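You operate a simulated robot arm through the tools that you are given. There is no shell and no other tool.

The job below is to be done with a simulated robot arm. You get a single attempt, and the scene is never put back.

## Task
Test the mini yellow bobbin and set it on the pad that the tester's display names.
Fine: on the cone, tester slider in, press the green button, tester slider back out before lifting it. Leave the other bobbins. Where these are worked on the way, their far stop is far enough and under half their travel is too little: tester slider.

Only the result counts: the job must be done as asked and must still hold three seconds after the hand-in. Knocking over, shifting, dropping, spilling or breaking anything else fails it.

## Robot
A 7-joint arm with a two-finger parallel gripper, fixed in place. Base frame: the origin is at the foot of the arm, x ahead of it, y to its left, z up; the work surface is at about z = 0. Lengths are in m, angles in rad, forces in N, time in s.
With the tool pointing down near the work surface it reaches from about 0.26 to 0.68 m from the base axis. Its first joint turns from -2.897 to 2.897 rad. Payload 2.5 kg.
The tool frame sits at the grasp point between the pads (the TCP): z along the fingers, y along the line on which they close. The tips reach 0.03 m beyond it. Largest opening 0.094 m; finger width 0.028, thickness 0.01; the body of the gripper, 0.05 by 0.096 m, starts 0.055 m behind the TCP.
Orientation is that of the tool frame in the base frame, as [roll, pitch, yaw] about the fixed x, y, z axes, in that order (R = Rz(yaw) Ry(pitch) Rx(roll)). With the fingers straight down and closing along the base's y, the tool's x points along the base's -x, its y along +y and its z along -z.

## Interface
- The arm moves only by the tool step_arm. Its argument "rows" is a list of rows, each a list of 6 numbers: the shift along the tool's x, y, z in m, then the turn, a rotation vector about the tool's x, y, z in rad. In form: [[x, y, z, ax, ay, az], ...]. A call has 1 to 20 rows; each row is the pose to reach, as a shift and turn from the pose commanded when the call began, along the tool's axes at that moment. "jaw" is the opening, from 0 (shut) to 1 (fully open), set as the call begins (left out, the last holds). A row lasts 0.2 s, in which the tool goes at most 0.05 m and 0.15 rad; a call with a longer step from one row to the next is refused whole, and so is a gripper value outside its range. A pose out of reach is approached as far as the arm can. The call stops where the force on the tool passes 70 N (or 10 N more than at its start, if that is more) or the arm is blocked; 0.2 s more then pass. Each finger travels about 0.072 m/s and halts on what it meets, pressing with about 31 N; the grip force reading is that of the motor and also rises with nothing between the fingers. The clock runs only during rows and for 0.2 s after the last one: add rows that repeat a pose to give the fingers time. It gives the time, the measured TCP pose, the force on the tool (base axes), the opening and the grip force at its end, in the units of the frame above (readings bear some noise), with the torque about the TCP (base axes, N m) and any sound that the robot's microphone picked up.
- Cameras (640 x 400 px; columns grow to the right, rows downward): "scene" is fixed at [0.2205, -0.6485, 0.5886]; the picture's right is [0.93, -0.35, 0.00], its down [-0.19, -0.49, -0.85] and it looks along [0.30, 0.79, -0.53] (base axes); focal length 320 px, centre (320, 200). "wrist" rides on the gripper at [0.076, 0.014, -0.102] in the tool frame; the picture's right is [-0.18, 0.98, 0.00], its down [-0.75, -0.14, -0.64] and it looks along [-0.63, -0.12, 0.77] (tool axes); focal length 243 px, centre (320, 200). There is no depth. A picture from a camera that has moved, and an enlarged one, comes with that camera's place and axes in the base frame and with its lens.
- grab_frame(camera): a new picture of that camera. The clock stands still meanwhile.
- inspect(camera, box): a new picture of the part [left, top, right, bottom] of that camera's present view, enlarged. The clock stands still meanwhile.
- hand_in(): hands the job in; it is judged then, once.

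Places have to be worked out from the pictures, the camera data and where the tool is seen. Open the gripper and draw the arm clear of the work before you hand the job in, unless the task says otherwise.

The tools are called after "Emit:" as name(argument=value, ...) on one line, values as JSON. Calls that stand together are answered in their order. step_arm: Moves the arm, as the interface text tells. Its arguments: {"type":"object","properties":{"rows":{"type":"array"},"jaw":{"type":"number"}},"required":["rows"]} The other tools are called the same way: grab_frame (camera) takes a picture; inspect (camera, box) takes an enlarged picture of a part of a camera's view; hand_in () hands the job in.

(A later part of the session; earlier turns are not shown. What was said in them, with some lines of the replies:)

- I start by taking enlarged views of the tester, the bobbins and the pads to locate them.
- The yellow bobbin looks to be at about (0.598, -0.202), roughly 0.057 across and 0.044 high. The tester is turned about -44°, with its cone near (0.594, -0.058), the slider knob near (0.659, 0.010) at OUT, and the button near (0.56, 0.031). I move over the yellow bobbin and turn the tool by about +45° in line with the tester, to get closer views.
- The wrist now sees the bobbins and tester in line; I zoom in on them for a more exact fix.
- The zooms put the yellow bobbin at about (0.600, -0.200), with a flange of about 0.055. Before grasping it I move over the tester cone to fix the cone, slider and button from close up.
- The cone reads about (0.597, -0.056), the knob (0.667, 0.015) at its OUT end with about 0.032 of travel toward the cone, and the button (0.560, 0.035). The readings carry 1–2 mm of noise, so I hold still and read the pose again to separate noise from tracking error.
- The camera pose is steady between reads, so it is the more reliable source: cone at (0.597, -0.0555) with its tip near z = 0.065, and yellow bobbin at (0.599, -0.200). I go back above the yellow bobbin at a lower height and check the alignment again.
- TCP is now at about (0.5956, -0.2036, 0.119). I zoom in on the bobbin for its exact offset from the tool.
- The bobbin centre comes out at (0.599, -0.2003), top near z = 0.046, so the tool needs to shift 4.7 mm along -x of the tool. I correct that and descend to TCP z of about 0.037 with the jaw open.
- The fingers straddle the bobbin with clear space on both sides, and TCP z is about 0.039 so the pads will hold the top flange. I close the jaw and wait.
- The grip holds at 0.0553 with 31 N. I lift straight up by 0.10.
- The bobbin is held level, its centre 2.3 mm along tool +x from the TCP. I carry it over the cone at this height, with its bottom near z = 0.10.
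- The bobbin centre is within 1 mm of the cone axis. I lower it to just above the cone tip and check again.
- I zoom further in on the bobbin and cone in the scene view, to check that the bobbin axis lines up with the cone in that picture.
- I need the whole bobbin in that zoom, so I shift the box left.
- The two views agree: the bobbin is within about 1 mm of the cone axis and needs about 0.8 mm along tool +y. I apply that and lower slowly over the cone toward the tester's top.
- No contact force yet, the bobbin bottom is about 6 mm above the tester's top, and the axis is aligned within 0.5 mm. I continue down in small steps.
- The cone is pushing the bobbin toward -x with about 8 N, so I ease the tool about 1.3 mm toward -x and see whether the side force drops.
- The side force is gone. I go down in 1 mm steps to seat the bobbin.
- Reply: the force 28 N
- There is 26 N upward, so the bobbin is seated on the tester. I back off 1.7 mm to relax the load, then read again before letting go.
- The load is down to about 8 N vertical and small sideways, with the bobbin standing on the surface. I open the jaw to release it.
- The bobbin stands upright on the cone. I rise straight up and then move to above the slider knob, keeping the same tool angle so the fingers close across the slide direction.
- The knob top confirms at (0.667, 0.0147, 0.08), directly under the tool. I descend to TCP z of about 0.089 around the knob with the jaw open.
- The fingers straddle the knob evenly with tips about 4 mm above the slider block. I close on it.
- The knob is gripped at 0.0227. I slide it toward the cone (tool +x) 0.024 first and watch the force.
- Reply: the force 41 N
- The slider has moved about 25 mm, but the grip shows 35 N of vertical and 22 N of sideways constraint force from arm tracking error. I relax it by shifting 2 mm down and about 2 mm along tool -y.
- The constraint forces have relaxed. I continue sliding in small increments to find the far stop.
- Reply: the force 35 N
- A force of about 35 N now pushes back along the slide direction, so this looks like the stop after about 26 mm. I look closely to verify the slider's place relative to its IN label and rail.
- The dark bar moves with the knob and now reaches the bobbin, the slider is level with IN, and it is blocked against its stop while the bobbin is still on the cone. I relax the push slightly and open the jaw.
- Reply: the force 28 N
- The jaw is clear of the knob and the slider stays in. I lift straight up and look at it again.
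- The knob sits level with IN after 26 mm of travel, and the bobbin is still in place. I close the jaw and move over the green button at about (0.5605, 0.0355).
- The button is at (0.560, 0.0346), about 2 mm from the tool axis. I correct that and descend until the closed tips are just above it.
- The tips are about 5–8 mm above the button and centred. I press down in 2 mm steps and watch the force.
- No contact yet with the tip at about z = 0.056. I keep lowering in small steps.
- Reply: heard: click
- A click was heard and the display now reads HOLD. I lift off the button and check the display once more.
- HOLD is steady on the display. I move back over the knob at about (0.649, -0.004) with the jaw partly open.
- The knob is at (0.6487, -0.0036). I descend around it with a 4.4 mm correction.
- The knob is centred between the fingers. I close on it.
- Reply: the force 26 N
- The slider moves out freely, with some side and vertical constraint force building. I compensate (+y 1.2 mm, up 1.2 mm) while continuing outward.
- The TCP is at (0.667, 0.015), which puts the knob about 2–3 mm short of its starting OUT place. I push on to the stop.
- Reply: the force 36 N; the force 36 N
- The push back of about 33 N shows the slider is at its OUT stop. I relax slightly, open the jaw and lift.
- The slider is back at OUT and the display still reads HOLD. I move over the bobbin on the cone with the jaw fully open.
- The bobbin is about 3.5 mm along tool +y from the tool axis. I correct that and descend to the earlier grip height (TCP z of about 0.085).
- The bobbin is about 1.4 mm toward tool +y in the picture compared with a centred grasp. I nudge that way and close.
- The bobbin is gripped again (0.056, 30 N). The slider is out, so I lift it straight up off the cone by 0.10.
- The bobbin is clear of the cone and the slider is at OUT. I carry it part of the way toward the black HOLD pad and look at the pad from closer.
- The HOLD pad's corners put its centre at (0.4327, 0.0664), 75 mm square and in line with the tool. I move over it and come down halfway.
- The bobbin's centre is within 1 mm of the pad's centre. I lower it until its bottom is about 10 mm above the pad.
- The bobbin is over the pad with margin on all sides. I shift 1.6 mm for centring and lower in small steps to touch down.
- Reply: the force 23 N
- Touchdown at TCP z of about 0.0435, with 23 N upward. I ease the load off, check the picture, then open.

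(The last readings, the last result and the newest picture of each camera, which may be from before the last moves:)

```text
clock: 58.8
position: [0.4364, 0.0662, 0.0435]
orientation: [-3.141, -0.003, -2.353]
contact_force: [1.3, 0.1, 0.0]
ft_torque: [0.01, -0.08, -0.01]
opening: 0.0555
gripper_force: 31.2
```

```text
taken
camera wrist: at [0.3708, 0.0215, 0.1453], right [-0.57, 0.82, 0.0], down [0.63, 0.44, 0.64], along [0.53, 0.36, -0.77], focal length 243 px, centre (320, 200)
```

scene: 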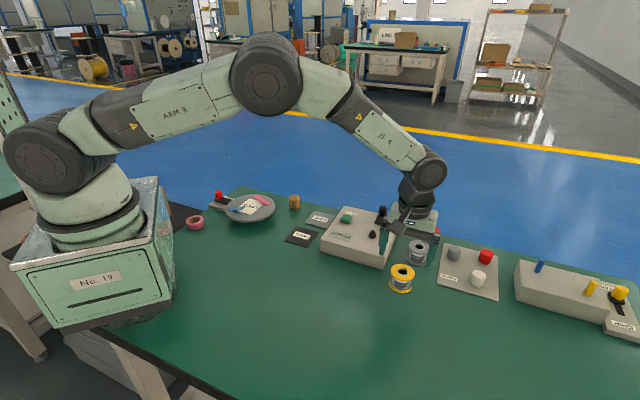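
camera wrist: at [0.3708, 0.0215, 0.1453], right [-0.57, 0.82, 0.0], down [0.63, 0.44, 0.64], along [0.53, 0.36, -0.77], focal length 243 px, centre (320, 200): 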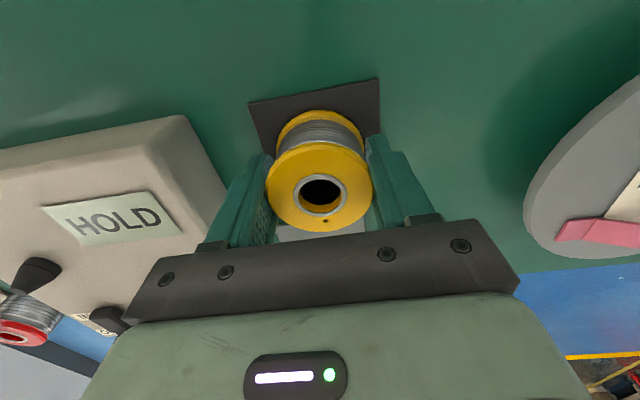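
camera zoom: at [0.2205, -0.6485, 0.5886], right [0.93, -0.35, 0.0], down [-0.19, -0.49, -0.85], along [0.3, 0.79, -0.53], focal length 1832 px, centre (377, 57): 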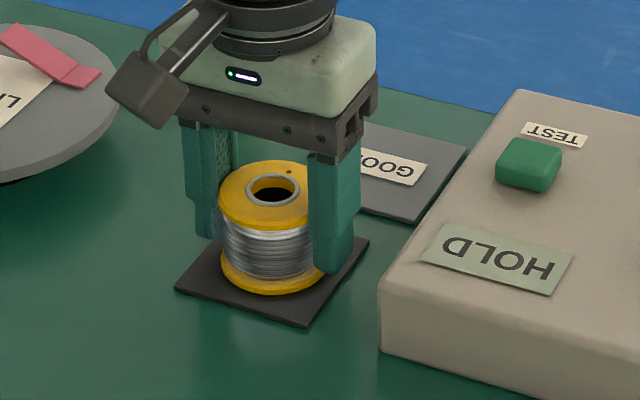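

The load is zero and the bobbin rests on the pad, about 2 mm from its centre. I open the jaw, wait, and then lift straight up.

Emit:
step_arm(rows=[[0, 0, 0, 0, 0, 0], [0, 0, 0, 0, 0, 0], [0, 0, 0, 0, 0, 0], [0, 0, 0, 0, 0, 0]], jaw=0.85)

Emit:
grab_frame(camera="wrist")

Emit:
step_arm(rows=[[0, 0, -0.015, 0, 0, 0], [0, 0, -0.04, 0, 0, 0], [0, 0, -0.07, 0, 0, 0], [0, 0, -0.1, 0, 0, 0], [0, 0, -0.14, 0, 0, 0], [0, 0, -0.18, 0, 0, 0], [0, 0, -0.18, 0, 0, 0]])

Emit:
grab_frame(camera="wrist")

Emit:
grab_frame(camera="scene")

Emit:
inspect(camera="scene", box=[260, 180, 440, 300])

```text
clock: 59.8
position: [0.4355, 0.0663, 0.0446]
orientation: [3.142, -0.001, -2.35]
contact_force: [0.3, 0.2, -0.7]
ft_torque: [0.02, 0.04, 0.03]
opening: 0.08
gripper_force: 0.0
```

```text
taken
camera wrist: at [0.3712, 0.0222, 0.1457], right [-0.57, 0.82, 0.0], down [0.63, 0.44, 0.64], along [0.53, 0.37, -0.77], focal length 243 px, centre (320, 200)
```

wrist: 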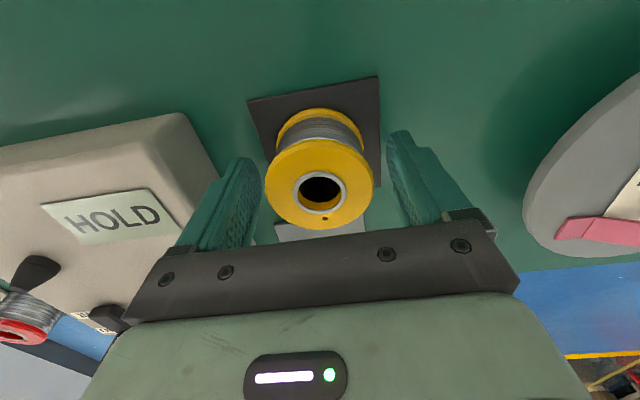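

```text
clock: 61.4
position: [0.4371, 0.0669, 0.223]
orientation: [3.141, 0.0, -2.351]
contact_force: [0.0, 0.2, -1.0]
ft_torque: [0.0, 0.0, 0.02]
opening: 0.0798
gripper_force: 0.0
```

```text
taken
camera wrist: at [0.3729, 0.0231, 0.3253], right [-0.57, 0.82, 0.0], down [0.63, 0.44, 0.64], along [0.53, 0.37, -0.77], focal length 243 px, centre (320, 200)
```

wrist: 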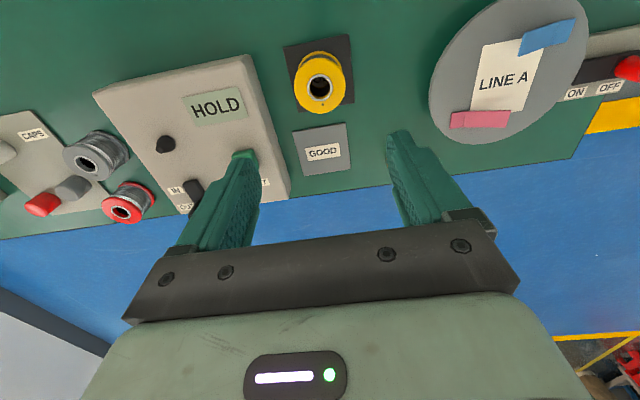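

```text
taken
```

scene: 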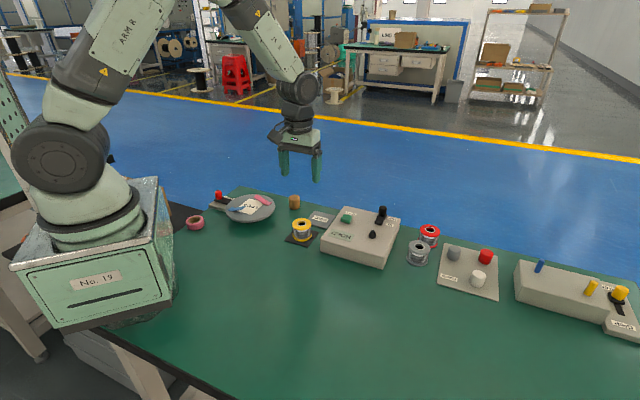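

```text
3.33 times, centred on (350, 240) of scene
camera zoom: at [0.2205, -0.6485, 0.5886], right [0.93, -0.35, 0.0], down [-0.19, -0.49, -0.85], along [0.3, 0.79, -0.53], focal length 1068 px, centre (220, 67)
```

zoom: 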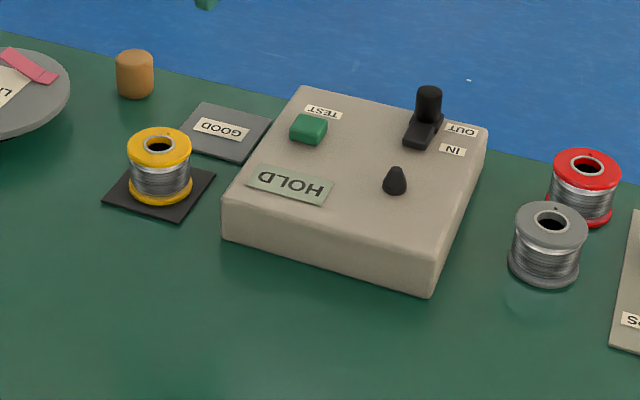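

The yellow bobbin stands upright in the middle of the HOLD pad, the slider is OUT, and the tester and other bobbins are where they started. I open the jaw fully and raise the arm a bit more before handing in.

Emit:
step_arm(rows=[[0, 0, -0.04, 0, 0, 0], [0, 0, -0.08, 0, 0, 0], [0, 0, -0.08, 0, 0, 0], [0, 0, -0.08, 0, 0, 0]], jaw=1)

Emit:
inspect(camera="scene", box=[260, 180, 440, 300])

```text
clock: 62.4
position: [0.437, 0.0688, 0.3043]
orientation: [3.141, 0.001, -2.351]
contact_force: [0.5, 0.0, -0.5]
ft_torque: [0.01, -0.02, 0.01]
opening: 0.0937
gripper_force: 0.0
```

```text
3.33 times, centred on (350, 240) of scene
camera zoom: at [0.2205, -0.6485, 0.5886], right [0.93, -0.35, 0.0], down [-0.19, -0.49, -0.85], along [0.3, 0.79, -0.53], focal length 1068 px, centre (220, 67)
```

zoom: 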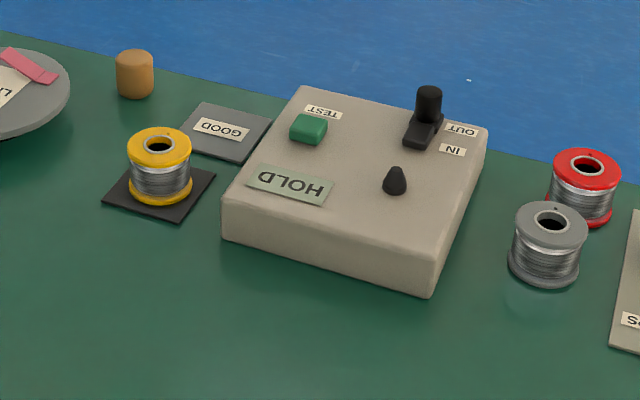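

The bobbin is stable on the HOLD pad, the gripper is open and the arm is clear of the work. I hand the job in.

Emit:
hand_in()

```text
The job is handed in.
```

I tested the yellow bobbin and set it on the HOLD pad, which is the pad the tester's display named. The job is handed in, but no verdict came back.

- **Test:** With the bobbin on the cone, I pushed the slider in to its stop and pressed the green button. It clicked, and the display changed from READY to HOLD. I slid the slider back out to its stop before lifting the bobbin.
- **Placement:** The bobbin stands upright, about 2 mm from the centre of the pad and inside its edges.
- **Everything else:** In the last picture the tester and the red and grey bobbins look to be where they started. The gripper is open and the arm is raised clear.
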